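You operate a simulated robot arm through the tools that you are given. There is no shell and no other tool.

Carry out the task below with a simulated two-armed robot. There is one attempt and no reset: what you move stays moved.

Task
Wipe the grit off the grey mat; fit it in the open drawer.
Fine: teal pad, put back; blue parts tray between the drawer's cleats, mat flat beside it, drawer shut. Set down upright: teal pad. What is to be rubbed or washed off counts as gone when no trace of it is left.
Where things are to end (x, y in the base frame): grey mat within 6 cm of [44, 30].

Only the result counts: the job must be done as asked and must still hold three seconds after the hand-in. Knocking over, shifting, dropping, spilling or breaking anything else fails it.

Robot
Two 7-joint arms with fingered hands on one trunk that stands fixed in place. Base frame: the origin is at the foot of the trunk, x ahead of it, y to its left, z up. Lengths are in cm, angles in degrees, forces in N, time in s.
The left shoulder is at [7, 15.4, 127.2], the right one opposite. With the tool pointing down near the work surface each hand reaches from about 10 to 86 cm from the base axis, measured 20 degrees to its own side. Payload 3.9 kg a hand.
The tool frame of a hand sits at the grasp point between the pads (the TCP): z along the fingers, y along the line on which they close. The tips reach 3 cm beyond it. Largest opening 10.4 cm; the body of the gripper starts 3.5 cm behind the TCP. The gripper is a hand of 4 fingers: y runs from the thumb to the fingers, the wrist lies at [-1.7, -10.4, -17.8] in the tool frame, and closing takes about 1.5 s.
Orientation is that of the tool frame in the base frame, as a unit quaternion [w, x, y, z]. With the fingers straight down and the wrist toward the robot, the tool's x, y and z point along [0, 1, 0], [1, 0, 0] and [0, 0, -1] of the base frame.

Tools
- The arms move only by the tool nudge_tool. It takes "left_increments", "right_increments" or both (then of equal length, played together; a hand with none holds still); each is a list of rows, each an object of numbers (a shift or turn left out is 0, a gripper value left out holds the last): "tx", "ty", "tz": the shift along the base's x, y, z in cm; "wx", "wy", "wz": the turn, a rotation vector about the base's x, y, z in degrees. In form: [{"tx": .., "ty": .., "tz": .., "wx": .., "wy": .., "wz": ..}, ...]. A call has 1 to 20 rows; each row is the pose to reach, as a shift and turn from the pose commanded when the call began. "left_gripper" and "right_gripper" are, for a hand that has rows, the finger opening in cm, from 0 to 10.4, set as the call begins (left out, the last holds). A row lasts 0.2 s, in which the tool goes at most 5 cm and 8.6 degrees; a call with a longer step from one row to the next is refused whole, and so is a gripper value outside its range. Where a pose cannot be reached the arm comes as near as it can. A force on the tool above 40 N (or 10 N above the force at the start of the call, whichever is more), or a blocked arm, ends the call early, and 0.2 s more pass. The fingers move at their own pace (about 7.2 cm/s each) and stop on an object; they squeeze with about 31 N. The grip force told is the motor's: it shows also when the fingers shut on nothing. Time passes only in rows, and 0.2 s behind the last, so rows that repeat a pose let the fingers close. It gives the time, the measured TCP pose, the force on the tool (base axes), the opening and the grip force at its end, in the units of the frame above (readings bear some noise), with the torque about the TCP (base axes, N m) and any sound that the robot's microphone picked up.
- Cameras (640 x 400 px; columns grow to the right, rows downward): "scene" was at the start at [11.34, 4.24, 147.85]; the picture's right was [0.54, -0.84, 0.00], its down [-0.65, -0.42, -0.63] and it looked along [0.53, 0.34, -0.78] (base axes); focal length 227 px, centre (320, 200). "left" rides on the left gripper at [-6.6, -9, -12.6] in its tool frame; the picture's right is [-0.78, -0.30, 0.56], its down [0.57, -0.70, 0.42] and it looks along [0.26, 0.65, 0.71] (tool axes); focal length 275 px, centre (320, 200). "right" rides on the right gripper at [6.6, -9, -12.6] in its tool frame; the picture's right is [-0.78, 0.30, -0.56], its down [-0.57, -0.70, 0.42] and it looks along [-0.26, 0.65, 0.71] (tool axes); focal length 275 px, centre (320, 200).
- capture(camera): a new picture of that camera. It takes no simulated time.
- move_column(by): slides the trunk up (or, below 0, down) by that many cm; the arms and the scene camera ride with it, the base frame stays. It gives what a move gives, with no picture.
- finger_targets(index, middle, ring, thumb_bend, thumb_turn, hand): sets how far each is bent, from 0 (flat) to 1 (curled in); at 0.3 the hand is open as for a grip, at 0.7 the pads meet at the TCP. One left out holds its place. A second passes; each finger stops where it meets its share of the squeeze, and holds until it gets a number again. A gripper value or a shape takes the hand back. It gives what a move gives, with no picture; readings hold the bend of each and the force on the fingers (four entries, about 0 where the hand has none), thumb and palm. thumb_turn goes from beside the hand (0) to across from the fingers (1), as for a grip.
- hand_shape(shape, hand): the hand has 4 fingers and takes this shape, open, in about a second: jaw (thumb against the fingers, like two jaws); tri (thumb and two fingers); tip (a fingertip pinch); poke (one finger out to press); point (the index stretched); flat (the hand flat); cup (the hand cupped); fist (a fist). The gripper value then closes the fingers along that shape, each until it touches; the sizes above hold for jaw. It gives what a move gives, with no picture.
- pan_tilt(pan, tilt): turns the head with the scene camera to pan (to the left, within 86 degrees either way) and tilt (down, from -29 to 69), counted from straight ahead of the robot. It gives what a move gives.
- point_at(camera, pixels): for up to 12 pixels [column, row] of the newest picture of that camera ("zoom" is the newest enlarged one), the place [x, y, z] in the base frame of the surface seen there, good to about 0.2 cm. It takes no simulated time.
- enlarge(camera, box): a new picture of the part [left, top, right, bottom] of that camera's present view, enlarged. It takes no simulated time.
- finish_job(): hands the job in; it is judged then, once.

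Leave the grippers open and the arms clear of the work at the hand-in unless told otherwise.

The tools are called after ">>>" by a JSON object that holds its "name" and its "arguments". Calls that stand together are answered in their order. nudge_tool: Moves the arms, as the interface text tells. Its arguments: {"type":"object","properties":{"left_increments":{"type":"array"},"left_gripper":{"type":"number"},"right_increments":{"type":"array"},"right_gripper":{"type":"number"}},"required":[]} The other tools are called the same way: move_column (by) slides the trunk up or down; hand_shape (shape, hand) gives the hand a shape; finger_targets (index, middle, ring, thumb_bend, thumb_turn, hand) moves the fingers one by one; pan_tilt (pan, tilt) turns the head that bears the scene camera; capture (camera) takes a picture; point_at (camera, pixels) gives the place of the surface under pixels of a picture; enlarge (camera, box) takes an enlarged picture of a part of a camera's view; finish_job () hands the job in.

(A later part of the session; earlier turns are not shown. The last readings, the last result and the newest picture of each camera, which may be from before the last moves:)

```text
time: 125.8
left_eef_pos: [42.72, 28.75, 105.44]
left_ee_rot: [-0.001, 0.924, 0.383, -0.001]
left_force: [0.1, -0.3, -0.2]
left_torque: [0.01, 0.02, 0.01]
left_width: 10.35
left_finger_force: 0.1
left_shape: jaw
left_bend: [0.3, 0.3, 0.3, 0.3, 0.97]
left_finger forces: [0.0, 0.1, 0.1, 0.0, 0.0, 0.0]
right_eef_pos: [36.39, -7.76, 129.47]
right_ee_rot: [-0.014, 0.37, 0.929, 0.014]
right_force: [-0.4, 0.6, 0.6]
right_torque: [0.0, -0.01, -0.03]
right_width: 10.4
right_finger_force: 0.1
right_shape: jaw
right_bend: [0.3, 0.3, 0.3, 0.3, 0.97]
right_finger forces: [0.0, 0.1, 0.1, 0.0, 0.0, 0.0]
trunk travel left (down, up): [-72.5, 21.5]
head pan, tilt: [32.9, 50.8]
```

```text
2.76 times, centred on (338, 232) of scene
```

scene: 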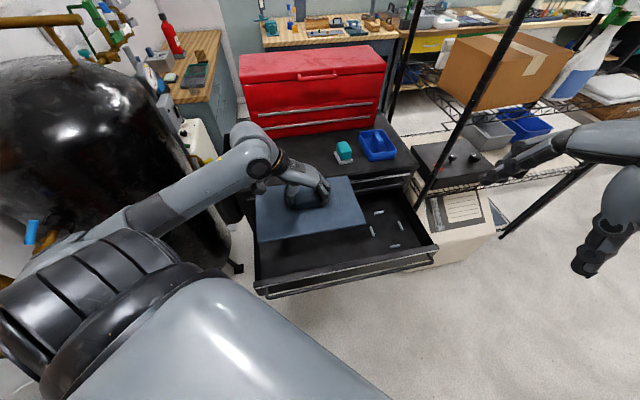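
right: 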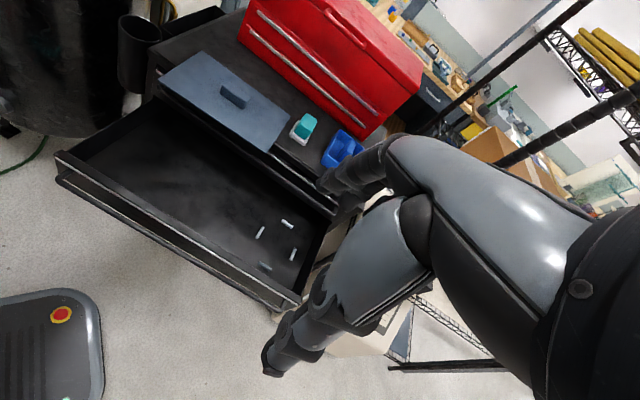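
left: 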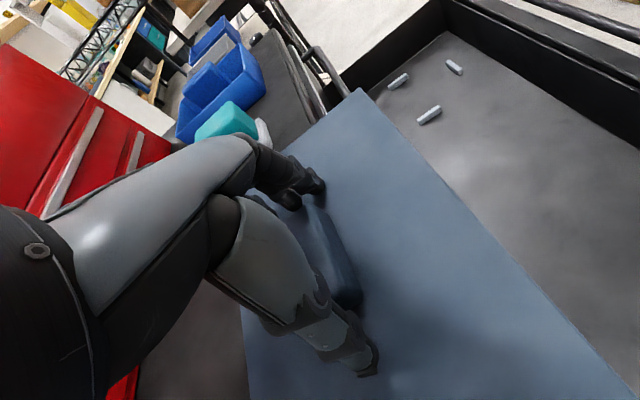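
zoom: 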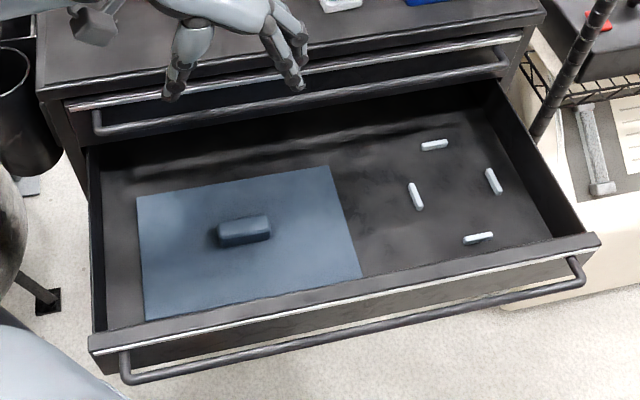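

The mat lies flat and square beside the cleats. Next the tray: it is far out, so I'll approach with the hand tilted outward ~35° about the grip axis. First I move the left hand to about (60, 28, 116).

>>> {"name": "nudge_tool", "arguments": {"left_increments": [{"tx": 3, "ty": 0, "tz": 2}, {"tx": 6, "ty": 0, "tz": 4}, {"tx": 9, "ty": -0.2, "tz": 6}, {"tx": 12, "ty": -0.4, "tz": 8}, {"tx": 15, "ty": -0.6, "tz": 10}, {"tx": 17.3, "ty": -0.8, "tz": 11}, {"tx": 17.3, "ty": -0.8, "tz": 11}]}}

>>> {"name": "move_column", "arguments": {"by": -10}}

>>> {"name": "capture", "arguments": {"camera": "scene"}}

```text
time: 127.4
left_eef_pos: [60.19, 28.03, 116.41]
left_ee_rot: [-0.001, 0.924, 0.383, -0.001]
left_force: [-0.6, -0.1, 0.5]
left_torque: [0.0, 0.0, 0.02]
left_width: 10.39
left_finger_force: 0.1
left_shape: jaw
left_bend: [0.3, 0.3, 0.3, 0.3, 0.97]
left_finger forces: [0.0, 0.1, 0.0, 0.0, 0.0, 0.0]
right_eef_pos: [36.3, -7.8, 129.43]
right_ee_rot: [-0.014, 0.371, 0.929, 0.015]
right_force: [0.0, 0.0, -0.4]
right_torque: [0.0, 0.02, -0.01]
right_width: 10.41
right_finger_force: 0.1
right_shape: jaw
right_bend: [0.3, 0.3, 0.3, 0.3, 0.97]
right_finger forces: [0.0, 0.1, 0.0, 0.0, 0.0, 0.0]
trunk travel left (down, up): [-72.5, 21.5]
head pan, tilt: [32.9, 50.8]
```

```text
time: 128.7
left_eef_pos: [60.27, 27.95, 106.46]
left_ee_rot: [-0.001, 0.923, 0.385, 0.0]
left_force: [0.2, -0.6, 0.3]
left_torque: [0.02, 0.0, -0.03]
left_width: 10.38
left_finger_force: 0.1
left_shape: jaw
left_bend: [0.3, 0.3, 0.3, 0.3, 0.97]
left_finger forces: [0.0, 0.0, 0.0, 0.1, 0.1, 0.0]
right_eef_pos: [36.34, -7.69, 119.43]
right_ee_rot: [-0.014, 0.37, 0.929, 0.015]
right_force: [0.6, -0.5, -0.8]
right_torque: [-0.01, 0.05, -0.01]
right_width: 10.43
right_finger_force: 0.1
right_shape: jaw
right_bend: [0.3, 0.3, 0.3, 0.3, 0.97]
right_finger forces: [0.0, 0.0, 0.0, 0.0, 0.0, 0.0]
trunk travel left (down, up): [-62.5, 31.5]
head pan, tilt: [32.9, 50.8]
```

```text
taken
```

scene: 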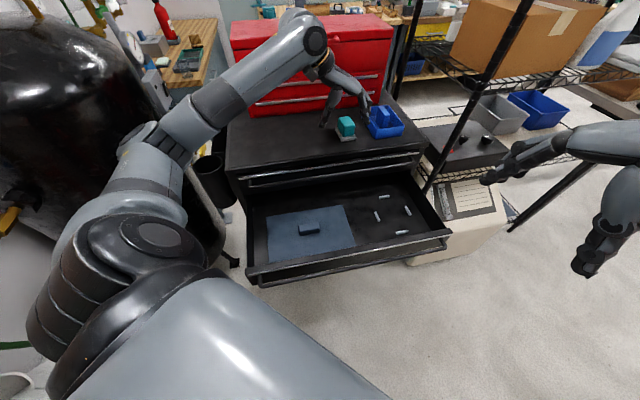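

Now I tilt the hand 35° outward while advancing to (75, 26, 112).

>>> {"name": "nudge_tool", "arguments": {"left_increments": [{"tx": 2.5, "ty": -0.4, "tz": 1.2, "wx": 4.1, "wy": -4.1}, {"tx": 5, "ty": -0.7, "tz": 2.4, "wx": 8.25, "wy": -8.25}, {"tx": 7.5, "ty": -1, "tz": 3.6, "wx": 12.4, "wy": -12.4}, {"tx": 10, "ty": -1.4, "tz": 4.6, "wx": 16.5, "wy": -16.5}, {"tx": 12.5, "ty": -1.7, "tz": 5.6, "wx": 20.6, "wy": -20.6}, {"tx": 15, "ty": -2, "tz": 5.6, "wx": 24.75, "wy": -24.75}, {"tx": 15, "ty": -2, "tz": 5.6, "wx": 24.75, "wy": -24.75}]}}

>>> {"name": "capture", "arguments": {"camera": "scene"}}

>>> {"name": "capture", "arguments": {"camera": "left"}}

```text
time: 130.3
left_eef_pos: [75.18, 25.96, 111.92]
left_ee_rot: [-0.115, 0.88, 0.367, 0.278]
left_force: [0.7, -0.4, -0.2]
left_torque: [-0.01, -0.03, 0.02]
left_width: 10.36
left_finger_force: 0.0
left_shape: jaw
left_bend: [0.3, 0.3, 0.3, 0.3, 0.97]
left_finger forces: [0.1, 0.1, 0.0, 0.0, 0.0, 0.0]
right_eef_pos: [36.38, -7.8, 119.52]
right_ee_rot: [-0.014, 0.371, 0.929, 0.014]
right_force: [0.7, 0.2, -0.6]
right_torque: [0.0, 0.0, -0.02]
right_width: 10.4
right_finger_force: 0.1
right_shape: jaw
right_bend: [0.3, 0.3, 0.3, 0.3, 0.97]
right_finger forces: [0.1, 0.0, 0.0, 0.1, 0.1, 0.0]
trunk travel left (down, up): [-62.5, 31.5]
head pan, tilt: [32.9, 50.8]
```

```text
taken
```

scene: 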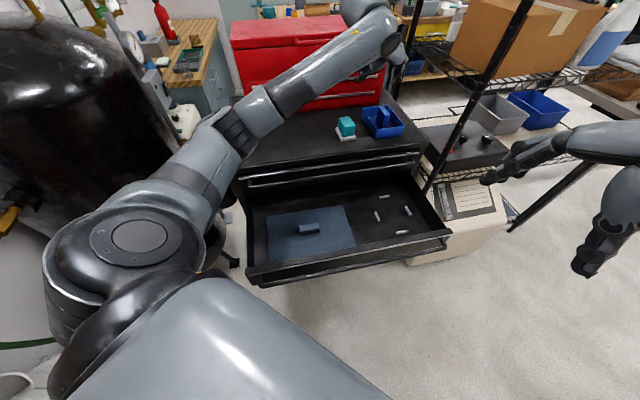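

```text
taken
```

left: 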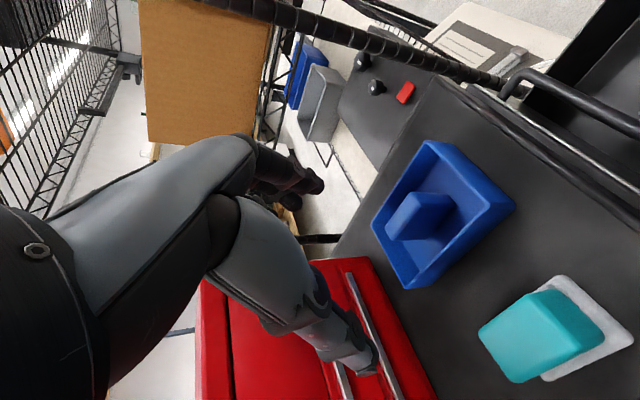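

Reached without trouble, elbow well out. I measure the tray block and rim from the near left camera.

>>> {"name": "enlarge", "arguments": {"camera": "left", "box": [360, 130, 530, 300]}}

```text
2.35 times, centred on (445, 215) of left
```

zoom: 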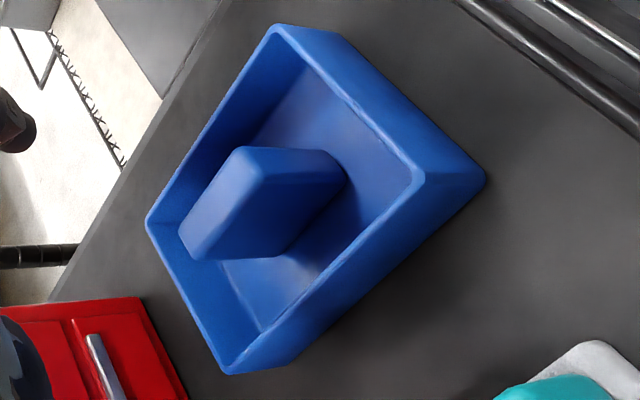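

>>> {"name": "point_at", "arguments": {"camera": "zoom", "pixels": [[275, 28], [148, 219], [228, 371], [420, 180], [243, 150], [262, 180], [203, 257], [182, 235], [222, 205], [335, 160], [278, 256], [300, 100]]}}

>>> {"name": "enlarge", "arguments": {"camera": "scene", "box": [350, 90, 420, 150]}}

```text
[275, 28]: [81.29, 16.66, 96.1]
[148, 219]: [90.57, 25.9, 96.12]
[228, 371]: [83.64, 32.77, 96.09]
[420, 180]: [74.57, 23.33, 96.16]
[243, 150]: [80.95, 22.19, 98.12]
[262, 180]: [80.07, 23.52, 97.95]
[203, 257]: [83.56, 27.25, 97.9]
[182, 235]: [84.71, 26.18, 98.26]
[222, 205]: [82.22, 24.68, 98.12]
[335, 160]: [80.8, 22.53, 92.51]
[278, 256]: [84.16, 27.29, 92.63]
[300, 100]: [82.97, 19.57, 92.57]
```

```text
6.67 times, centred on (385, 120) of scene
```

zoom: 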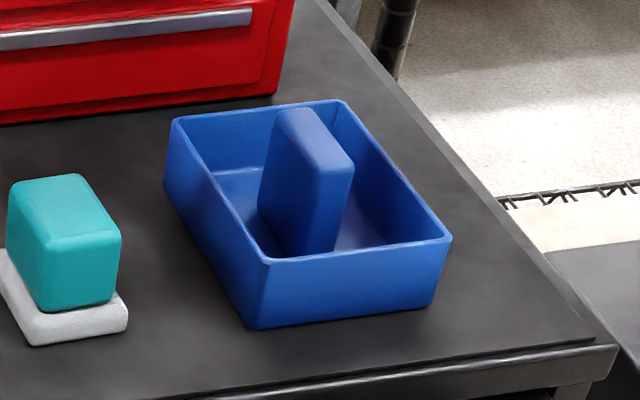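

Tray centre (82.5, 24.7), block 1.7 cm thick across u, and the rim at 96. I narrow the opening to 5 cm so the fingers fit inside the tray, and move above it to (81.8, 24.2, 111).

>>> {"name": "nudge_tool", "arguments": {"left_increments": [{"tx": 1.6, "ty": -0.5}, {"tx": 3.3, "ty": -0.9}, {"tx": 4.9, "ty": -1.4}, {"tx": 6.6, "ty": -1.85}, {"tx": 6.6, "ty": -1.85}, {"tx": 6.6, "ty": -1.85}], "left_gripper": 5}}

>>> {"name": "capture", "arguments": {"camera": "left"}}

>>> {"name": "capture", "arguments": {"camera": "scene"}}

```text
time: 131.7
left_eef_pos: [81.91, 24.01, 111.74]
left_ee_rot: [-0.116, 0.881, 0.367, 0.276]
left_force: [0.1, 0.5, -0.5]
left_torque: [-0.01, 0.0, 0.02]
left_width: 5.03
left_finger_force: 0.1
left_shape: jaw
left_bend: [0.74, 0.45, 0.42, 0.69, 1.0]
left_finger forces: [0.0, 0.0, 0.0, 0.0, 0.1, 0.0]
right_eef_pos: [36.48, -7.82, 119.31]
right_ee_rot: [-0.014, 0.37, 0.929, 0.015]
right_force: [0.3, 1.4, -1.0]
right_torque: [0.06, 0.02, 0.02]
right_width: 10.4
right_finger_force: 0.1
right_shape: jaw
right_bend: [0.3, 0.3, 0.3, 0.3, 0.97]
right_finger forces: [0.1, 0.0, 0.0, 0.0, 0.0, 0.0]
trunk travel left (down, up): [-62.5, 31.5]
head pan, tilt: [32.9, 50.8]
```

```text
taken
```

left: 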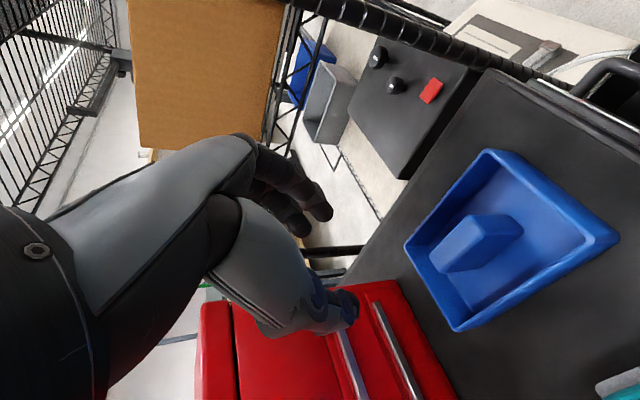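

```text
taken
```

scene: 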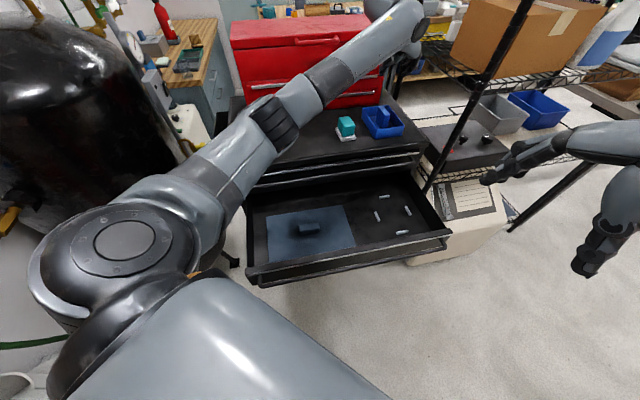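

The bend readings show the index more curled (0.74) than the others even in the air. Before going down I zoom in on the fingers to see their shape.

>>> {"name": "enlarge", "arguments": {"camera": "left", "box": [200, 110, 400, 360]}}

>>> {"name": "enlarge", "arguments": {"camera": "scene", "box": [340, 0, 460, 110]}}

```text
1.60 times, centred on (300, 235) of left
```

zoom: 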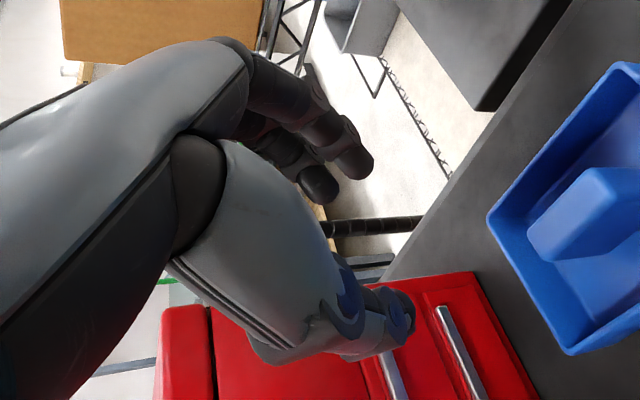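

```text
3.64 times, centred on (400, 55) of scene
```

zoom: 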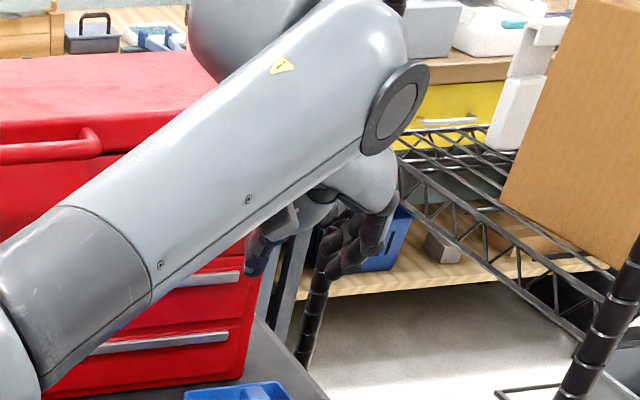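

The finger shape is fine: both finger pads sit about 2.5–3.5 cm off centre, so they fit inside the tray walls. I reduce the tilt to 25° (so three fingers can bear on the block) and centre at (81.4, 23.8).

>>> {"name": "nudge_tool", "arguments": {"left_increments": [{"tx": -0.2, "ty": -0.15, "wx": -3.5, "wy": 3.5}, {"tx": -0.43, "ty": -0.3, "wx": -7.07, "wy": 7.07}, {"tx": -0.43, "ty": -0.3, "tz": -3, "wx": -7.07, "wy": 7.07}, {"tx": -0.43, "ty": -0.3, "tz": -6, "wx": -7.07, "wy": 7.07}, {"tx": -0.43, "ty": -0.3, "tz": -8.5, "wx": -7.07, "wy": 7.07}, {"tx": -0.43, "ty": -0.3, "tz": -8.5, "wx": -7.07, "wy": 7.07}]}}

>>> {"name": "capture", "arguments": {"camera": "left"}}

>>> {"name": "enlarge", "arguments": {"camera": "scene", "box": [340, 50, 450, 150]}}

```text
time: 133.1
left_eef_pos: [81.46, 23.87, 103.23]
left_ee_rot: [-0.082, 0.901, 0.376, 0.199]
left_force: [-0.2, 0.7, 0.5]
left_torque: [-0.01, -0.01, 0.02]
left_width: 5.05
left_finger_force: 0.1
left_shape: jaw
left_bend: [0.74, 0.45, 0.42, 0.69, 1.0]
left_finger forces: [0.0, 0.0, 0.1, 0.0, 0.0, 0.1]
right_eef_pos: [36.44, -7.85, 119.41]
right_ee_rot: [-0.013, 0.371, 0.929, 0.015]
right_force: [0.2, -0.4, 0.3]
right_torque: [-0.03, -0.04, 0.0]
right_width: 10.4
right_finger_force: 0.1
right_shape: jaw
right_bend: [0.3, 0.3, 0.3, 0.3, 0.97]
right_finger forces: [0.0, 0.0, 0.1, 0.0, 0.0, 0.0]
trunk travel left (down, up): [-62.5, 31.5]
head pan, tilt: [32.9, 50.8]
```

```text
taken
```

left: 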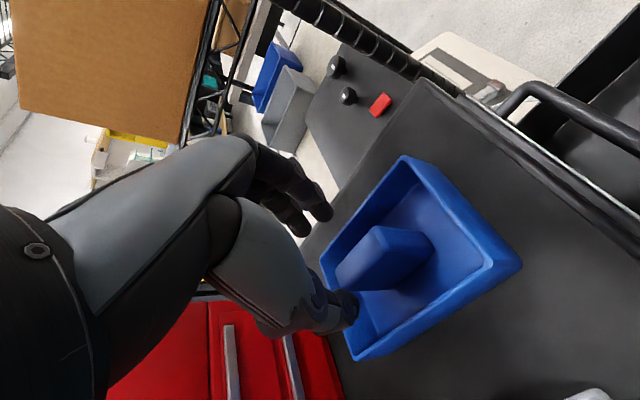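

```text
4.00 times, centred on (395, 100) of scene
```

zoom: 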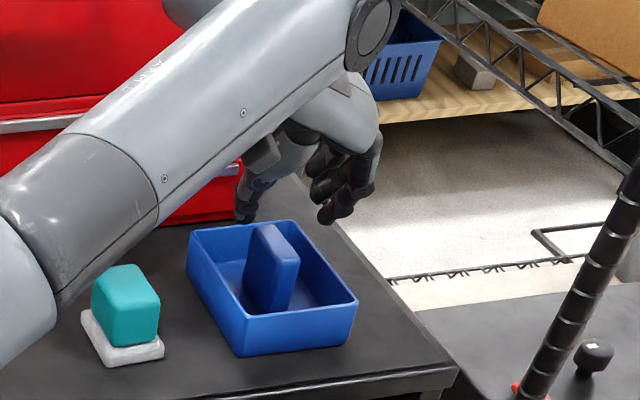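

Good view of both fingers above the tray. I descend 4 cm more and look again.

>>> {"name": "nudge_tool", "arguments": {"left_increments": [{"tz": -1.3}, {"tz": -2.6}, {"tz": -4}, {"tz": -4}]}}

>>> {"name": "enlarge", "arguments": {"camera": "left", "box": [230, 120, 530, 380]}}

>>> {"name": "enlarge", "arguments": {"camera": "scene", "box": [340, 50, 450, 150]}}

```text
time: 134.1
left_eef_pos: [81.32, 23.89, 99.6]
left_ee_rot: [-0.083, 0.901, 0.375, 0.199]
left_force: [-0.3, 0.3, 0.1]
left_torque: [0.02, 0.02, 0.0]
left_width: 5.05
left_finger_force: 0.1
left_shape: jaw
left_bend: [0.74, 0.45, 0.42, 0.69, 1.0]
left_finger forces: [0.1, 0.0, 0.1, 0.1, 0.0, 0.0]
right_eef_pos: [36.36, -7.77, 119.3]
right_ee_rot: [-0.013, 0.37, 0.929, 0.015]
right_force: [0.5, -0.2, -0.4]
right_torque: [-0.02, -0.01, 0.02]
right_width: 10.41
right_finger_force: 0.0
right_shape: jaw
right_bend: [0.3, 0.3, 0.3, 0.3, 0.97]
right_finger forces: [0.1, 0.1, 0.0, 0.0, 0.0, 0.0]
trunk travel left (down, up): [-62.5, 31.5]
head pan, tilt: [32.9, 50.8]
```

```text
1.54 times, centred on (380, 250) of left
```

zoom: 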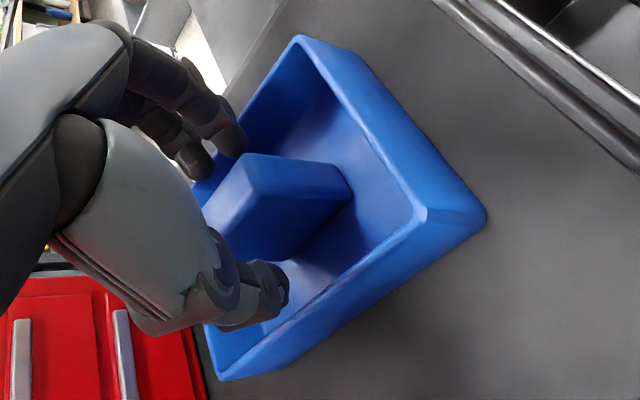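

```text
4.00 times, centred on (395, 100) of scene
```

zoom: 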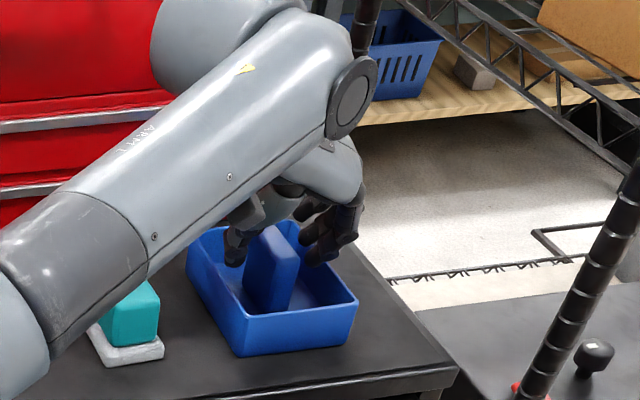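

The fingers straddle the block, a bit toward its back. I shift 0.8 cm frontward and go down 2.3 cm.

>>> {"name": "nudge_tool", "arguments": {"left_increments": [{"tx": -0.3, "ty": -0.3}, {"tx": -0.57, "ty": -0.57, "tz": -0.6}, {"tx": -0.57, "ty": -0.57, "tz": -1.2}, {"tx": -0.57, "ty": -0.57, "tz": -1.8}, {"tx": -0.57, "ty": -0.57, "tz": -2.3}, {"tx": -0.57, "ty": -0.57, "tz": -2.3}]}}

>>> {"name": "enlarge", "arguments": {"camera": "left", "box": [230, 120, 530, 380]}}

>>> {"name": "enlarge", "arguments": {"camera": "scene", "box": [360, 80, 440, 145]}}

```text
time: 135.5
left_eef_pos: [80.81, 23.24, 97.31]
left_ee_rot: [-0.082, 0.901, 0.376, 0.201]
left_force: [0.5, 1.8, 5.6]
left_torque: [-0.12, -0.25, 0.03]
left_width: 4.89
left_finger_force: 0.0
left_shape: jaw
left_bend: [0.74, 0.45, 0.42, 0.7, 1.0]
left_finger forces: [0.8, 5.3, 0.0, 0.0, 1.3, 0.1]
right_eef_pos: [36.33, -7.8, 119.46]
right_ee_rot: [-0.014, 0.37, 0.929, 0.016]
right_force: [-0.5, -0.4, 0.1]
right_torque: [-0.01, -0.03, -0.01]
right_width: 10.41
right_finger_force: 0.1
right_shape: jaw
right_bend: [0.3, 0.3, 0.3, 0.3, 0.97]
right_finger forces: [0.0, 0.0, 0.0, 0.0, 0.0, 0.1]
trunk travel left (down, up): [-62.5, 31.5]
head pan, tilt: [32.9, 50.8]
```

```text
1.54 times, centred on (380, 250) of left
```

zoom: 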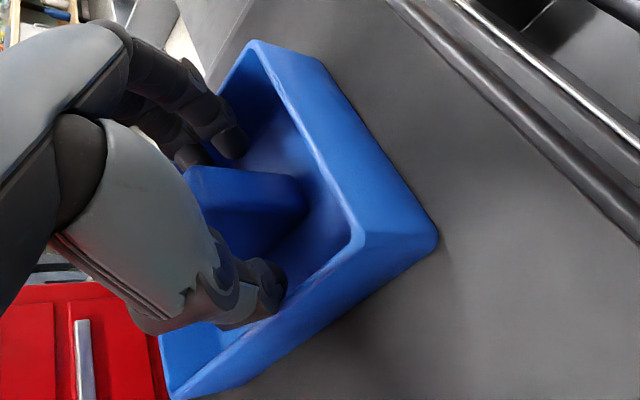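

```text
6.15 times, centred on (400, 112) of scene
```

zoom: 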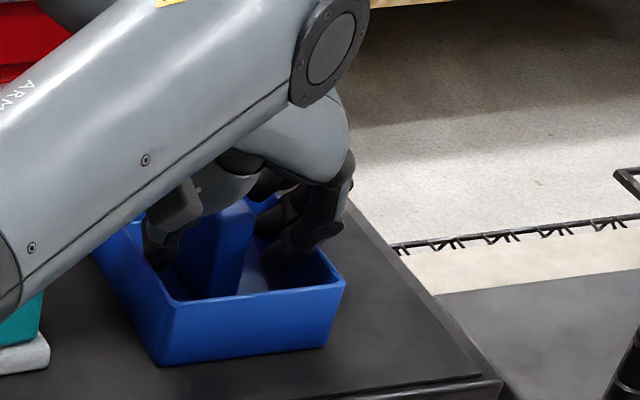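

Light contact (≈5 N, middle finger). I stop and check whether the tray has shifted and what is touching.

>>> {"name": "point_at", "arguments": {"camera": "zoom", "pixels": [[172, 302], [341, 283], [98, 255], [240, 215], [205, 225], [290, 225], [325, 240], [160, 362], [320, 345], [240, 290]]}}

>>> {"name": "capture", "arguments": {"camera": "left"}}

>>> {"name": "point_at", "arguments": {"camera": "left", "pixels": [[345, 148], [460, 280], [350, 235], [335, 230], [300, 375], [305, 250], [380, 200], [333, 205], [355, 300], [410, 285]]}}

```text
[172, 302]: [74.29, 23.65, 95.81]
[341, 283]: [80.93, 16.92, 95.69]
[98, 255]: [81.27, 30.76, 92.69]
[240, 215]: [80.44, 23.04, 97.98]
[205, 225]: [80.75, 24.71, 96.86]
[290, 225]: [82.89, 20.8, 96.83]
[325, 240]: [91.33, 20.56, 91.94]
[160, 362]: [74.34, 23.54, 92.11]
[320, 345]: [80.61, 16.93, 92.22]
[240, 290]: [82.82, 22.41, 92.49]
```

```text
taken
```

left: 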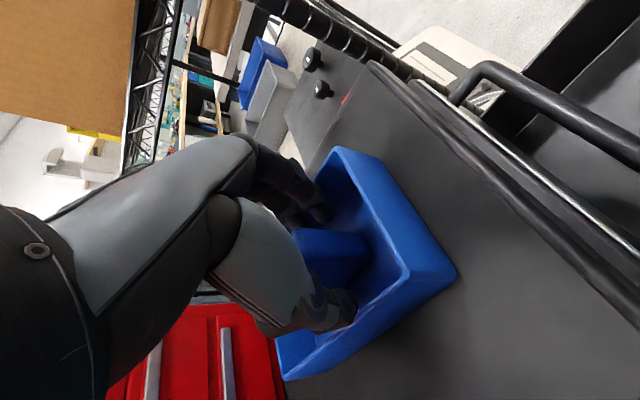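

```text
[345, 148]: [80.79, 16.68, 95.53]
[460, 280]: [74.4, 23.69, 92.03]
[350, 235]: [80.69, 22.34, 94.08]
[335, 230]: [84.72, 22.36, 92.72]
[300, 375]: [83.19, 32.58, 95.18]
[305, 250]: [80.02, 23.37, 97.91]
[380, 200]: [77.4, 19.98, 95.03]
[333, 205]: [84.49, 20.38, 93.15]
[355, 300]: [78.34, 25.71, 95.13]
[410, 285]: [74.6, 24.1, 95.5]
```

The tray moved about 3–4 mm in −u, nothing else. I query the actual fingertip and thumb-tip positions.

>>> {"name": "enlarge", "arguments": {"camera": "left", "box": [240, 130, 400, 350]}}

>>> {"name": "point_at", "arguments": {"camera": "left", "pixels": [[322, 215], [318, 208], [310, 195], [298, 222], [290, 210], [345, 318], [335, 310], [350, 305], [320, 300], [300, 235], [330, 245], [345, 260]]}}

```text
1.82 times, centred on (320, 240) of left
```

zoom: 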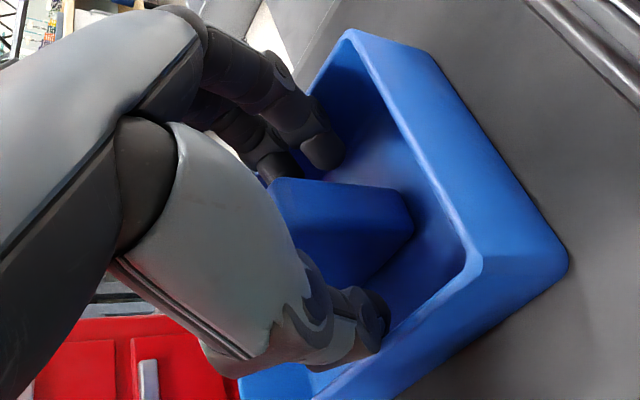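

```text
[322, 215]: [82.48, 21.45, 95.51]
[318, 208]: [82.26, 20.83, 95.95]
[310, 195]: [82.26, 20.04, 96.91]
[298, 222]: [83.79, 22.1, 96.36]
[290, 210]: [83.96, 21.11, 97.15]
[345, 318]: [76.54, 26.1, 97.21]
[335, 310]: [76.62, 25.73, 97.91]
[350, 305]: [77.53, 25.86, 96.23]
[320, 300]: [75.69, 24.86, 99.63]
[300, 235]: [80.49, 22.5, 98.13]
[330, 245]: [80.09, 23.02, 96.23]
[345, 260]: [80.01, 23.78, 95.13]
```

The thumb tip is resting on the tray's left rim (thumb at u≈36), so the opening of 5 is a bit too wide. I raise 2.5 cm and narrow the opening to 3.4 cm.

>>> {"name": "nudge_tool", "arguments": {"left_increments": [{"tz": 1}, {"tz": 2.5}, {"tz": 2.5}]}}

>>> {"name": "nudge_tool", "arguments": {"left_increments": [{"tz": 0}, {"tz": 0}, {"tz": 0}, {"tz": 0}], "left_gripper": 3.4}}

>>> {"name": "enlarge", "arguments": {"camera": "left", "box": [240, 130, 400, 350]}}

>>> {"name": "point_at", "arguments": {"camera": "left", "pixels": [[322, 220], [318, 212], [310, 200], [298, 230], [345, 312], [335, 305], [350, 300], [340, 290], [345, 255], [360, 250], [320, 250]]}}

```text
time: 136.3
left_eef_pos: [80.82, 23.25, 99.56]
left_ee_rot: [-0.083, 0.901, 0.376, 0.199]
left_force: [0.1, -0.2, 0.5]
left_torque: [-0.01, 0.01, 0.0]
left_width: 4.99
left_finger_force: 0.0
left_shape: jaw
left_bend: [0.74, 0.45, 0.42, 0.69, 1.0]
left_finger forces: [0.0, 0.2, 0.1, 0.0, 0.1, 0.0]
right_eef_pos: [36.4, -7.77, 119.42]
right_ee_rot: [-0.014, 0.37, 0.929, 0.014]
right_force: [0.0, 0.4, 0.2]
right_torque: [-0.04, 0.02, 0.01]
right_width: 10.43
right_finger_force: 0.2
right_shape: jaw
right_bend: [0.3, 0.3, 0.3, 0.3, 0.97]
right_finger forces: [0.0, 0.0, 0.0, 0.0, 0.0, 0.1]
trunk travel left (down, up): [-62.5, 31.5]
head pan, tilt: [32.9, 50.8]
```

```text
time: 137.3
left_eef_pos: [80.69, 23.22, 99.65]
left_ee_rot: [-0.083, 0.902, 0.375, 0.198]
left_force: [0.2, 0.2, 0.2]
left_torque: [0.02, -0.02, -0.03]
left_width: 3.42
left_finger_force: 0.0
left_shape: jaw
left_bend: [0.74, 0.52, 0.49, 0.73, 1.0]
left_finger forces: [0.0, 0.0, 0.0, 0.1, 0.0, 0.0]
right_eef_pos: [36.33, -7.78, 119.26]
right_ee_rot: [-0.014, 0.371, 0.928, 0.015]
right_force: [-0.9, -0.5, -0.4]
right_torque: [0.01, -0.02, -0.02]
right_width: 10.39
right_finger_force: 0.1
right_shape: jaw
right_bend: [0.3, 0.3, 0.3, 0.3, 0.97]
right_finger forces: [0.1, 0.1, 0.0, 0.0, 0.1, 0.1]
trunk travel left (down, up): [-62.5, 31.5]
head pan, tilt: [32.9, 50.8]
```

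```text
1.82 times, centred on (320, 240) of left
```

zoom: 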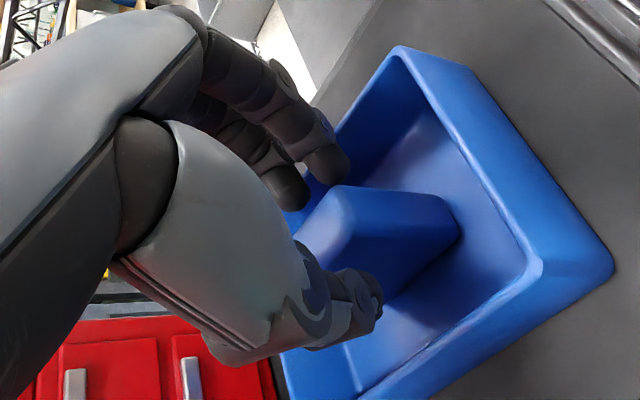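

```text
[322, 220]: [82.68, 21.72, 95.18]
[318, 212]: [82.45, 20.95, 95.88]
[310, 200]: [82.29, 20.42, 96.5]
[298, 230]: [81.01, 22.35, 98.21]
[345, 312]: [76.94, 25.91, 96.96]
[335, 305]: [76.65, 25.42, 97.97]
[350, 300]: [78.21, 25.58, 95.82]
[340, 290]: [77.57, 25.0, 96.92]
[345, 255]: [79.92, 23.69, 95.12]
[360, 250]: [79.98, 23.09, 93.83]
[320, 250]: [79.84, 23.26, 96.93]
```

>>> {"name": "point_at", "arguments": {"camera": "zoom", "pixels": [[335, 168], [325, 135], [288, 190], [365, 310], [372, 290], [345, 330], [335, 220], [400, 195], [350, 205], [300, 225], [440, 220], [320, 60]]}}

```text
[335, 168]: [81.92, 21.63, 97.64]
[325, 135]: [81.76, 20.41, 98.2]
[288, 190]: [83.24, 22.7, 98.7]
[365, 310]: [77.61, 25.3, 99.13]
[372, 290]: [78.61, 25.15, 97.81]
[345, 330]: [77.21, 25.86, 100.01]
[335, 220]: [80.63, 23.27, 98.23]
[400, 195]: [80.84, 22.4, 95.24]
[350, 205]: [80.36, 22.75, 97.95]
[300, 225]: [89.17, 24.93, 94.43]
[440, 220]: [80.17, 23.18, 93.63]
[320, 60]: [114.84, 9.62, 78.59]
```

With 3.4 cm opening both sides clear the walls (thumb at u≈37.4, fingers to 43.4) but they sit near the block's front end. I shift 1.2 cm back along v and go down 2.4 cm.

>>> {"name": "nudge_tool", "arguments": {"left_increments": [{"tx": 0.45, "ty": 0.45}, {"tx": 0.85, "ty": 0.85}, {"tx": 0.85, "ty": 0.85, "tz": -0.8}, {"tx": 0.85, "ty": 0.85, "tz": -1.6}, {"tx": 0.85, "ty": 0.85, "tz": -2.2}, {"tx": 0.85, "ty": 0.85, "tz": -2.2}]}}

>>> {"name": "enlarge", "arguments": {"camera": "left", "box": [240, 130, 400, 350]}}

```text
time: 138.7
left_eef_pos: [81.53, 24.08, 97.54]
left_ee_rot: [-0.083, 0.902, 0.376, 0.198]
left_force: [-0.1, -1.1, -0.9]
left_torque: [0.01, 0.0, 0.0]
left_width: 3.48
left_finger_force: 0.0
left_shape: jaw
left_bend: [0.74, 0.52, 0.49, 0.73, 1.0]
left_finger forces: [0.0, 0.0, 0.1, 0.0, 0.0, 0.0]
right_eef_pos: [36.4, -7.84, 119.38]
right_ee_rot: [-0.013, 0.37, 0.929, 0.014]
right_force: [0.8, 0.1, 0.7]
right_torque: [-0.02, 0.02, -0.03]
right_width: 10.39
right_finger_force: 0.0
right_shape: jaw
right_bend: [0.3, 0.3, 0.3, 0.3, 0.97]
right_finger forces: [0.0, 0.0, 0.0, 0.0, 0.0, 0.1]
trunk travel left (down, up): [-62.5, 31.5]
head pan, tilt: [32.9, 50.8]
```

```text
1.82 times, centred on (320, 240) of left
```

zoom: 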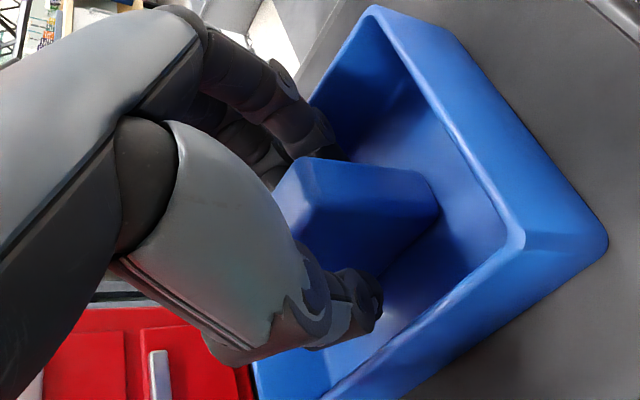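

No contact, thumb and fingers on both sides of the block. I close the hand.

>>> {"name": "nudge_tool", "arguments": {"left_increments": [{"tz": 0}, {"tz": 0}, {"tz": 0}, {"tz": 0}, {"tz": 0}, {"tz": 0}, {"tz": 0}], "left_gripper": 0}}

>>> {"name": "enlarge", "arguments": {"camera": "left", "box": [240, 130, 400, 350]}}

>>> {"name": "enlarge", "arguments": {"camera": "scene", "box": [340, 70, 450, 150]}}

```text
time: 140.3
left_eef_pos: [81.58, 24.16, 97.56]
left_ee_rot: [-0.083, 0.902, 0.375, 0.199]
left_force: [0.1, 0.3, 0.0]
left_torque: [0.04, 0.03, -0.01]
left_width: 1.65
left_finger_force: 31.3
left_shape: jaw
left_bend: [0.72, 0.62, 0.61, 0.74, 1.0]
left_finger forces: [16.3, 8.0, 3.7, 0.0, 27.9, 0.1]
right_eef_pos: [36.37, -7.77, 119.37]
right_ee_rot: [-0.013, 0.37, 0.929, 0.014]
right_force: [0.4, 0.0, -0.3]
right_torque: [-0.01, 0.0, 0.01]
right_width: 10.41
right_finger_force: 0.0
right_shape: jaw
right_bend: [0.3, 0.3, 0.3, 0.3, 0.97]
right_finger forces: [0.0, 0.0, 0.0, 0.0, 0.0, 0.1]
trunk travel left (down, up): [-62.5, 31.5]
head pan, tilt: [32.9, 50.8]
```

```text
1.82 times, centred on (320, 240) of left
```

zoom: 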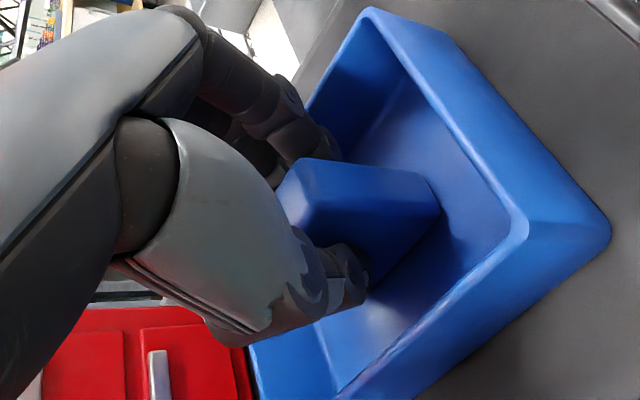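

```text
5.00 times, centred on (395, 110) of scene
```

zoom: 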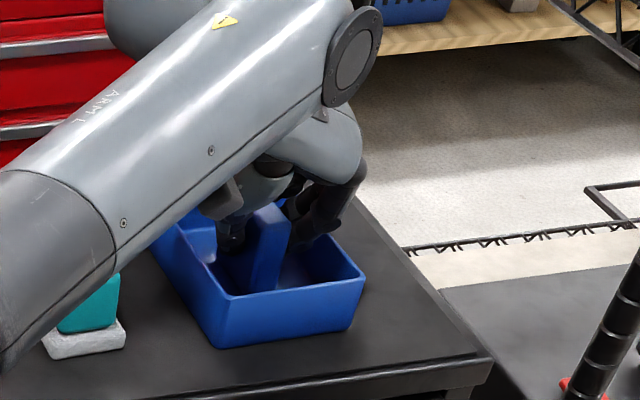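

All three fingers bear on the block. I lift slowly 5 cm and check tilt.

>>> {"name": "nudge_tool", "arguments": {"left_increments": [{"tz": 0.4}, {"tz": 1}, {"tz": 2}, {"tz": 3}, {"tz": 4}, {"tz": 5}, {"tz": 5}]}}

>>> {"name": "enlarge", "arguments": {"camera": "scene", "box": [340, 60, 450, 150]}}

>>> {"name": "capture", "arguments": {"camera": "left"}}

```text
time: 141.9
left_eef_pos: [81.57, 24.08, 102.57]
left_ee_rot: [-0.083, 0.902, 0.375, 0.199]
left_force: [0.5, 0.2, -1.2]
left_torque: [-0.01, 0.02, 0.01]
left_width: 1.65
left_finger_force: 30.9
left_shape: jaw
left_bend: [0.72, 0.62, 0.62, 0.74, 1.0]
left_finger forces: [16.8, 7.6, 3.6, 0.1, 28.1, 0.1]
right_eef_pos: [36.47, -7.77, 119.3]
right_ee_rot: [-0.014, 0.37, 0.929, 0.014]
right_force: [-0.6, 0.4, -0.4]
right_torque: [0.01, 0.02, -0.03]
right_width: 10.4
right_finger_force: 0.0
right_shape: jaw
right_bend: [0.3, 0.3, 0.3, 0.3, 0.97]
right_finger forces: [0.0, 0.0, 0.1, 0.0, 0.0, 0.1]
trunk travel left (down, up): [-62.5, 31.5]
head pan, tilt: [32.9, 50.8]
```

```text
4.44 times, centred on (395, 105) of scene
```

zoom: 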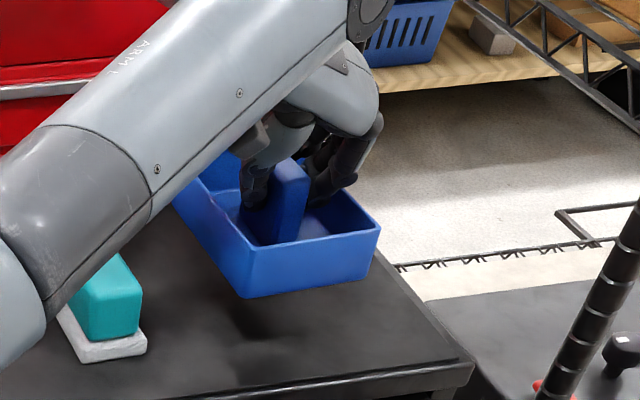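

```text
taken
```

left: 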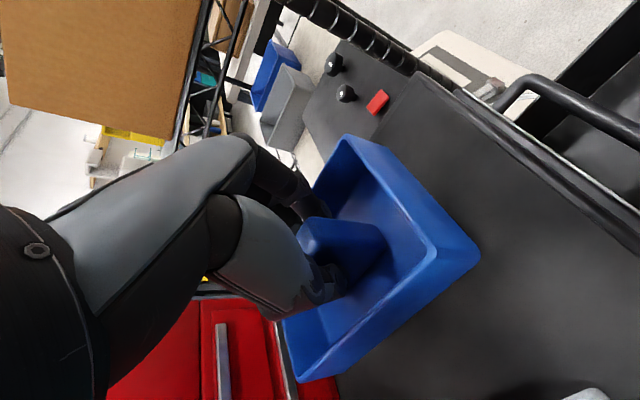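

Lifted. I check the tray's rim corner heights.

>>> {"name": "point_at", "arguments": {"camera": "left", "pixels": [[343, 138], [433, 246], [298, 378], [475, 258], [390, 190], [370, 310], [345, 225]]}}

>>> {"name": "point_at", "arguments": {"camera": "zoom", "pixels": [[248, 245], [378, 228], [245, 296], [365, 275], [300, 170], [180, 200]]}}

```text
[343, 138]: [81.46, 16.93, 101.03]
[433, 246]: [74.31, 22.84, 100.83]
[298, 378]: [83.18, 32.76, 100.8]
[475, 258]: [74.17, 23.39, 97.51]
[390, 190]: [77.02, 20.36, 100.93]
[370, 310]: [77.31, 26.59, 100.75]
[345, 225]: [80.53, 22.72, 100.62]
```

```text
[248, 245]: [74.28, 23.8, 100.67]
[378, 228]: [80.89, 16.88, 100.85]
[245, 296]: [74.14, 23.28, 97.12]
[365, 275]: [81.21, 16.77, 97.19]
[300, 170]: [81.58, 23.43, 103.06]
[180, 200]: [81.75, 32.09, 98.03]
```

Level, and tray centre is 0.95 cm behind the TCP in v. The target shift is (−17.15, −16.59). I raise 2 cm and carry the tray out over the drawer.

>>> {"name": "nudge_tool", "arguments": {"left_increments": [{"tz": 1}, {"tz": 2}, {"tx": -2.45, "ty": -2.37, "tz": 2}, {"tx": -4.9, "ty": -4.74, "tz": 2}, {"tx": -7.35, "ty": -7.11, "tz": 2}, {"tx": -9.8, "ty": -9.48, "tz": 2}, {"tx": -12.25, "ty": -11.85, "tz": 2}, {"tx": -14.7, "ty": -14.22, "tz": 2}, {"tx": -17.15, "ty": -16.59, "tz": 2}, {"tx": -17.15, "ty": -16.59, "tz": 2}]}}

>>> {"name": "capture", "arguments": {"camera": "scene"}}

>>> {"name": "capture", "arguments": {"camera": "left"}}

```text
time: 144.1
left_eef_pos: [64.46, 7.82, 104.64]
left_ee_rot: [-0.083, 0.902, 0.374, 0.199]
left_force: [-0.5, 0.1, -1.6]
left_torque: [-0.03, 0.01, -0.01]
left_width: 1.65
left_finger_force: 31.1
left_shape: jaw
left_bend: [0.72, 0.62, 0.62, 0.74, 1.0]
left_finger forces: [16.8, 7.8, 3.5, 0.0, 28.1, 0.0]
right_eef_pos: [36.34, -7.79, 119.37]
right_ee_rot: [-0.015, 0.37, 0.929, 0.014]
right_force: [0.3, -0.3, -0.2]
right_torque: [-0.03, 0.01, 0.0]
right_width: 10.4
right_finger_force: 0.1
right_shape: jaw
right_bend: [0.3, 0.3, 0.3, 0.3, 0.97]
right_finger forces: [0.0, 0.0, 0.0, 0.1, 0.1, 0.0]
trunk travel left (down, up): [-62.5, 31.5]
head pan, tilt: [32.9, 50.8]
```

```text
taken
```

scene: 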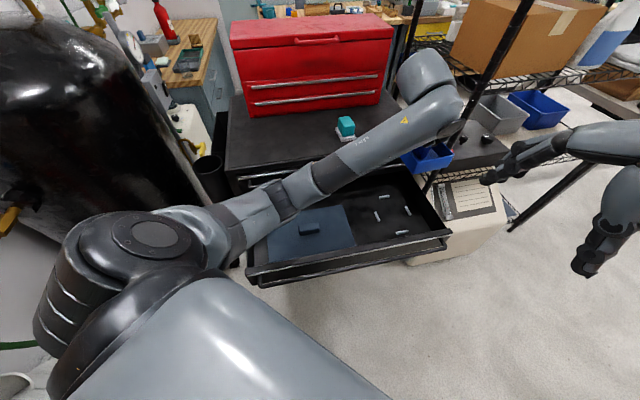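

```text
taken
```

left: 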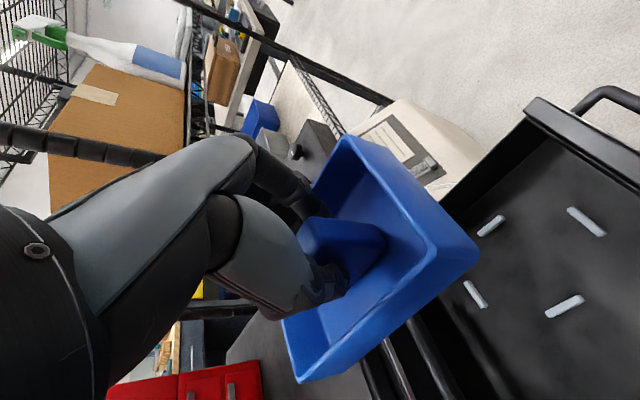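

The tray is above the drawer, level. I measure its rim corners and the cleats from here for alignment.

>>> {"name": "point_at", "arguments": {"camera": "left", "pixels": [[346, 139], [433, 247], [299, 379], [475, 259], [490, 226], [586, 221], [475, 294], [565, 306]]}}

>>> {"name": "enlarge", "arguments": {"camera": "left", "box": [400, 160, 640, 340]}}

>>> {"name": "point_at", "arguments": {"camera": "zoom", "pixels": [[240, 176], [495, 162], [200, 358], [440, 388], [220, 183], [260, 165], [470, 130], [520, 195], [180, 325], [222, 390], [395, 410], [485, 365]]}}

```text
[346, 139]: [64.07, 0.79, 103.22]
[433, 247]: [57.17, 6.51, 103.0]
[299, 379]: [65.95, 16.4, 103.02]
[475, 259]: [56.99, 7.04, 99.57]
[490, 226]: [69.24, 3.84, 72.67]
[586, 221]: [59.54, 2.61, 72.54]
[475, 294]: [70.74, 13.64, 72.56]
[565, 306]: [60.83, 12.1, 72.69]
```

```text
2.22 times, centred on (520, 250) of left
```

zoom: 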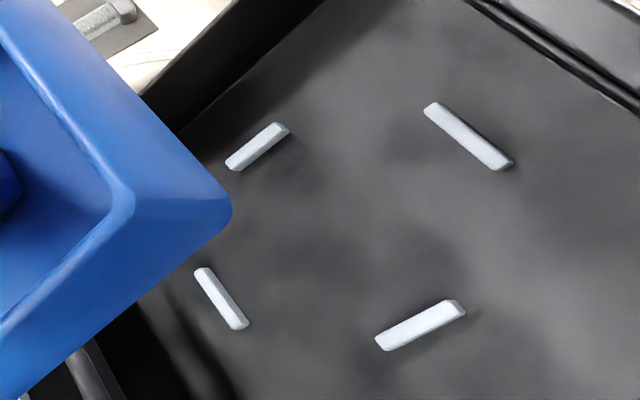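

```text
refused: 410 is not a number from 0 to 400
```

Cleat frame centre is (u 40.26, v 51.8); the tray centre is presently (39.9, 52.0). I correct by (+0.1, −0.37) and lower to just above the cleats in one stage (20 cm).

>>> {"name": "nudge_tool", "arguments": {"left_increments": [{"tx": 0.1, "ty": -0.37, "tz": -2.5}, {"tx": 0.1, "ty": -0.37, "tz": -5}, {"tx": 0.1, "ty": -0.37, "tz": -7.5}, {"tx": 0.1, "ty": -0.37, "tz": -10}, {"tx": 0.1, "ty": -0.37, "tz": -12.5}, {"tx": 0.1, "ty": -0.37, "tz": -15}, {"tx": 0.1, "ty": -0.37, "tz": -17.5}, {"tx": 0.1, "ty": -0.37, "tz": -20}, {"tx": 0.1, "ty": -0.37, "tz": -22}, {"tx": 0.1, "ty": -0.37, "tz": -22}]}}

>>> {"name": "capture", "arguments": {"camera": "scene"}}

>>> {"name": "capture", "arguments": {"camera": "left"}}

```text
time: 146.3
left_eef_pos: [64.82, 7.01, 82.22]
left_ee_rot: [-0.082, 0.902, 0.375, 0.199]
left_force: [0.0, 0.0, -1.2]
left_torque: [-0.04, 0.04, 0.02]
left_width: 1.63
left_finger_force: 31.3
left_shape: jaw
left_bend: [0.72, 0.62, 0.62, 0.74, 1.0]
left_finger forces: [16.8, 7.5, 3.6, 0.0, 28.0, 0.0]
right_eef_pos: [36.33, -7.74, 119.33]
right_ee_rot: [-0.014, 0.37, 0.929, 0.015]
right_force: [0.0, -0.5, 0.5]
right_torque: [0.04, 0.0, 0.0]
right_width: 10.42
right_finger_force: 0.0
right_shape: jaw
right_bend: [0.3, 0.3, 0.3, 0.3, 0.97]
right_finger forces: [0.0, 0.0, 0.1, 0.0, 0.0, 0.1]
trunk travel left (down, up): [-62.5, 31.5]
head pan, tilt: [32.9, 50.8]
```

```text
taken
```

scene: 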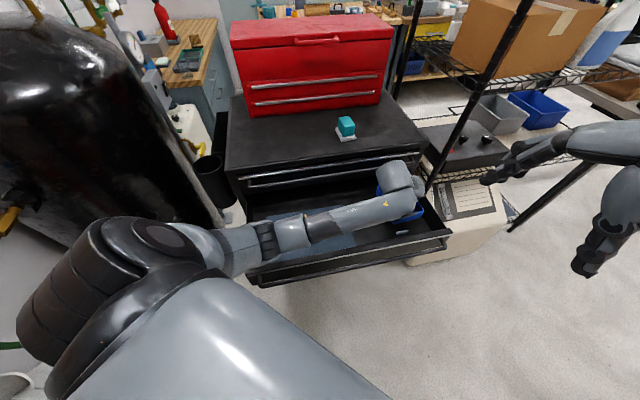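

```text
taken
```

left: 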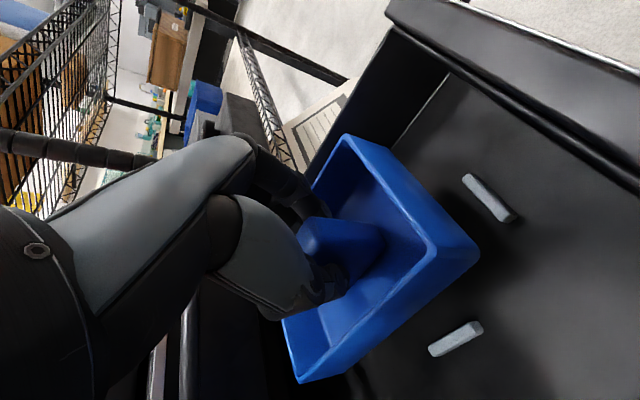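

Tray bottom is about 4 cm above the cleat tops. I measure again for the final alignment.

>>> {"name": "enlarge", "arguments": {"camera": "left", "box": [270, 120, 530, 400]}}

>>> {"name": "point_at", "arguments": {"camera": "left", "pixels": [[346, 139], [433, 247], [299, 379], [475, 259], [488, 198], [466, 178], [512, 216], [456, 338], [432, 350], [480, 326], [405, 60], [446, 75]]}}

```text
1.43 times, centred on (400, 260) of left
```

zoom: 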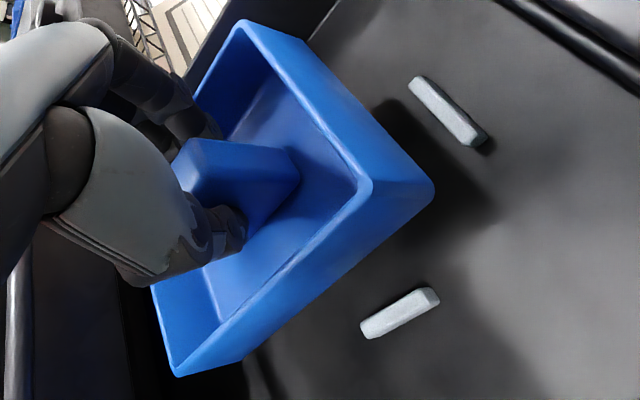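

```text
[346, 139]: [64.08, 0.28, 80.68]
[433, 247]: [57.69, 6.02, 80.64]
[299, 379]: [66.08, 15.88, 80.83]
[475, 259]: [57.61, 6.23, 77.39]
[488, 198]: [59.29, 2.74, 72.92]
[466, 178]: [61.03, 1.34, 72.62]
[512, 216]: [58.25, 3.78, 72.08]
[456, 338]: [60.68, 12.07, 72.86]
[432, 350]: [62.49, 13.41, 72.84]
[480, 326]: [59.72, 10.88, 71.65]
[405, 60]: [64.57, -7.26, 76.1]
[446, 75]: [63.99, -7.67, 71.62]
```

Tray centre (40.3, 51.74) versus cleat centre (40.26, 51.8): aligned with ~0.5 cm clearance all round. I lower 4.8 cm, slowing down.

>>> {"name": "nudge_tool", "arguments": {"left_increments": [{"tz": -1.2}, {"tz": -2.4}, {"tz": -3.3}, {"tz": -4}, {"tz": -4.5}, {"tz": -4.5}]}}

>>> {"name": "enlarge", "arguments": {"camera": "left", "box": [270, 120, 530, 400]}}

```text
time: 147.7
left_eef_pos: [64.64, 6.99, 77.83]
left_ee_rot: [-0.083, 0.902, 0.375, 0.199]
left_force: [0.7, 0.1, -1.6]
left_torque: [-0.01, 0.02, 0.02]
left_width: 1.64
left_finger_force: 30.9
left_shape: jaw
left_bend: [0.72, 0.62, 0.62, 0.74, 1.0]
left_finger forces: [16.9, 7.5, 3.6, 0.1, 28.1, 0.0]
right_eef_pos: [36.44, -7.78, 119.39]
right_ee_rot: [-0.013, 0.37, 0.929, 0.014]
right_force: [0.0, -0.4, 0.9]
right_torque: [0.03, 0.0, -0.02]
right_width: 10.36
right_finger_force: 0.0
right_shape: jaw
right_bend: [0.3, 0.3, 0.3, 0.3, 0.97]
right_finger forces: [0.0, 0.0, 0.0, 0.0, 0.0, 0.1]
trunk travel left (down, up): [-62.5, 31.5]
head pan, tilt: [32.9, 50.8]
```

```text
1.43 times, centred on (400, 260) of left
```

zoom: 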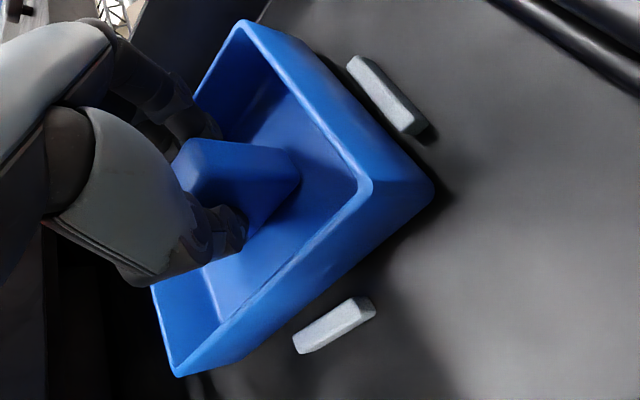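

The tray is going down between the cleats with visible gaps. I lower the last ~0.9 cm in small steps.

>>> {"name": "nudge_tool", "arguments": {"left_increments": [{"tz": -0.3}, {"tz": -0.5}, {"tz": -0.7}, {"tz": -0.7}]}}

```text
time: 148.7
left_eef_pos: [64.81, 7.08, 77.22]
left_ee_rot: [-0.083, 0.902, 0.375, 0.198]
left_force: [0.1, -0.4, -1.5]
left_torque: [-0.03, 0.03, 0.0]
left_width: 1.64
left_finger_force: 30.5
left_shape: jaw
left_bend: [0.72, 0.62, 0.62, 0.74, 1.0]
left_finger forces: [16.9, 7.5, 3.5, 0.0, 28.1, 0.1]
right_eef_pos: [36.39, -7.73, 119.35]
right_ee_rot: [-0.014, 0.37, 0.929, 0.014]
right_force: [-0.5, 0.9, 0.6]
right_torque: [0.0, -0.04, 0.0]
right_width: 10.4
right_finger_force: 0.0
right_shape: jaw
right_bend: [0.3, 0.3, 0.3, 0.3, 0.97]
right_finger forces: [0.0, 0.0, 0.0, 0.1, 0.1, 0.1]
trunk travel left (down, up): [-62.5, 31.5]
head pan, tilt: [32.9, 50.8]
```

>>> {"name": "nudge_tool", "arguments": {"left_increments": [{"tz": -0.2}, {"tz": -0.35}, {"tz": -0.35}]}}

```text
time: 149.5
left_eef_pos: [64.57, 7.14, 76.85]
left_ee_rot: [-0.083, 0.901, 0.375, 0.2]
left_force: [0.8, -0.5, 3.3]
left_torque: [0.07, -0.01, -0.01]
left_width: 1.64
left_finger_force: 30.8
left_shape: jaw
left_bend: [0.72, 0.62, 0.62, 0.74, 1.0]
left_finger forces: [16.8, 8.3, 4.2, 0.0, 29.0, 0.1]
right_eef_pos: [36.42, -7.78, 119.49]
right_ee_rot: [-0.013, 0.371, 0.928, 0.014]
right_force: [-0.2, 0.5, 0.3]
right_torque: [0.01, 0.0, 0.01]
right_width: 10.37
right_finger_force: 0.1
right_shape: jaw
right_bend: [0.3, 0.3, 0.3, 0.3, 0.97]
right_finger forces: [0.0, 0.0, 0.0, 0.0, 0.0, 0.0]
trunk travel left (down, up): [-62.5, 31.5]
head pan, tilt: [32.9, 50.8]
```

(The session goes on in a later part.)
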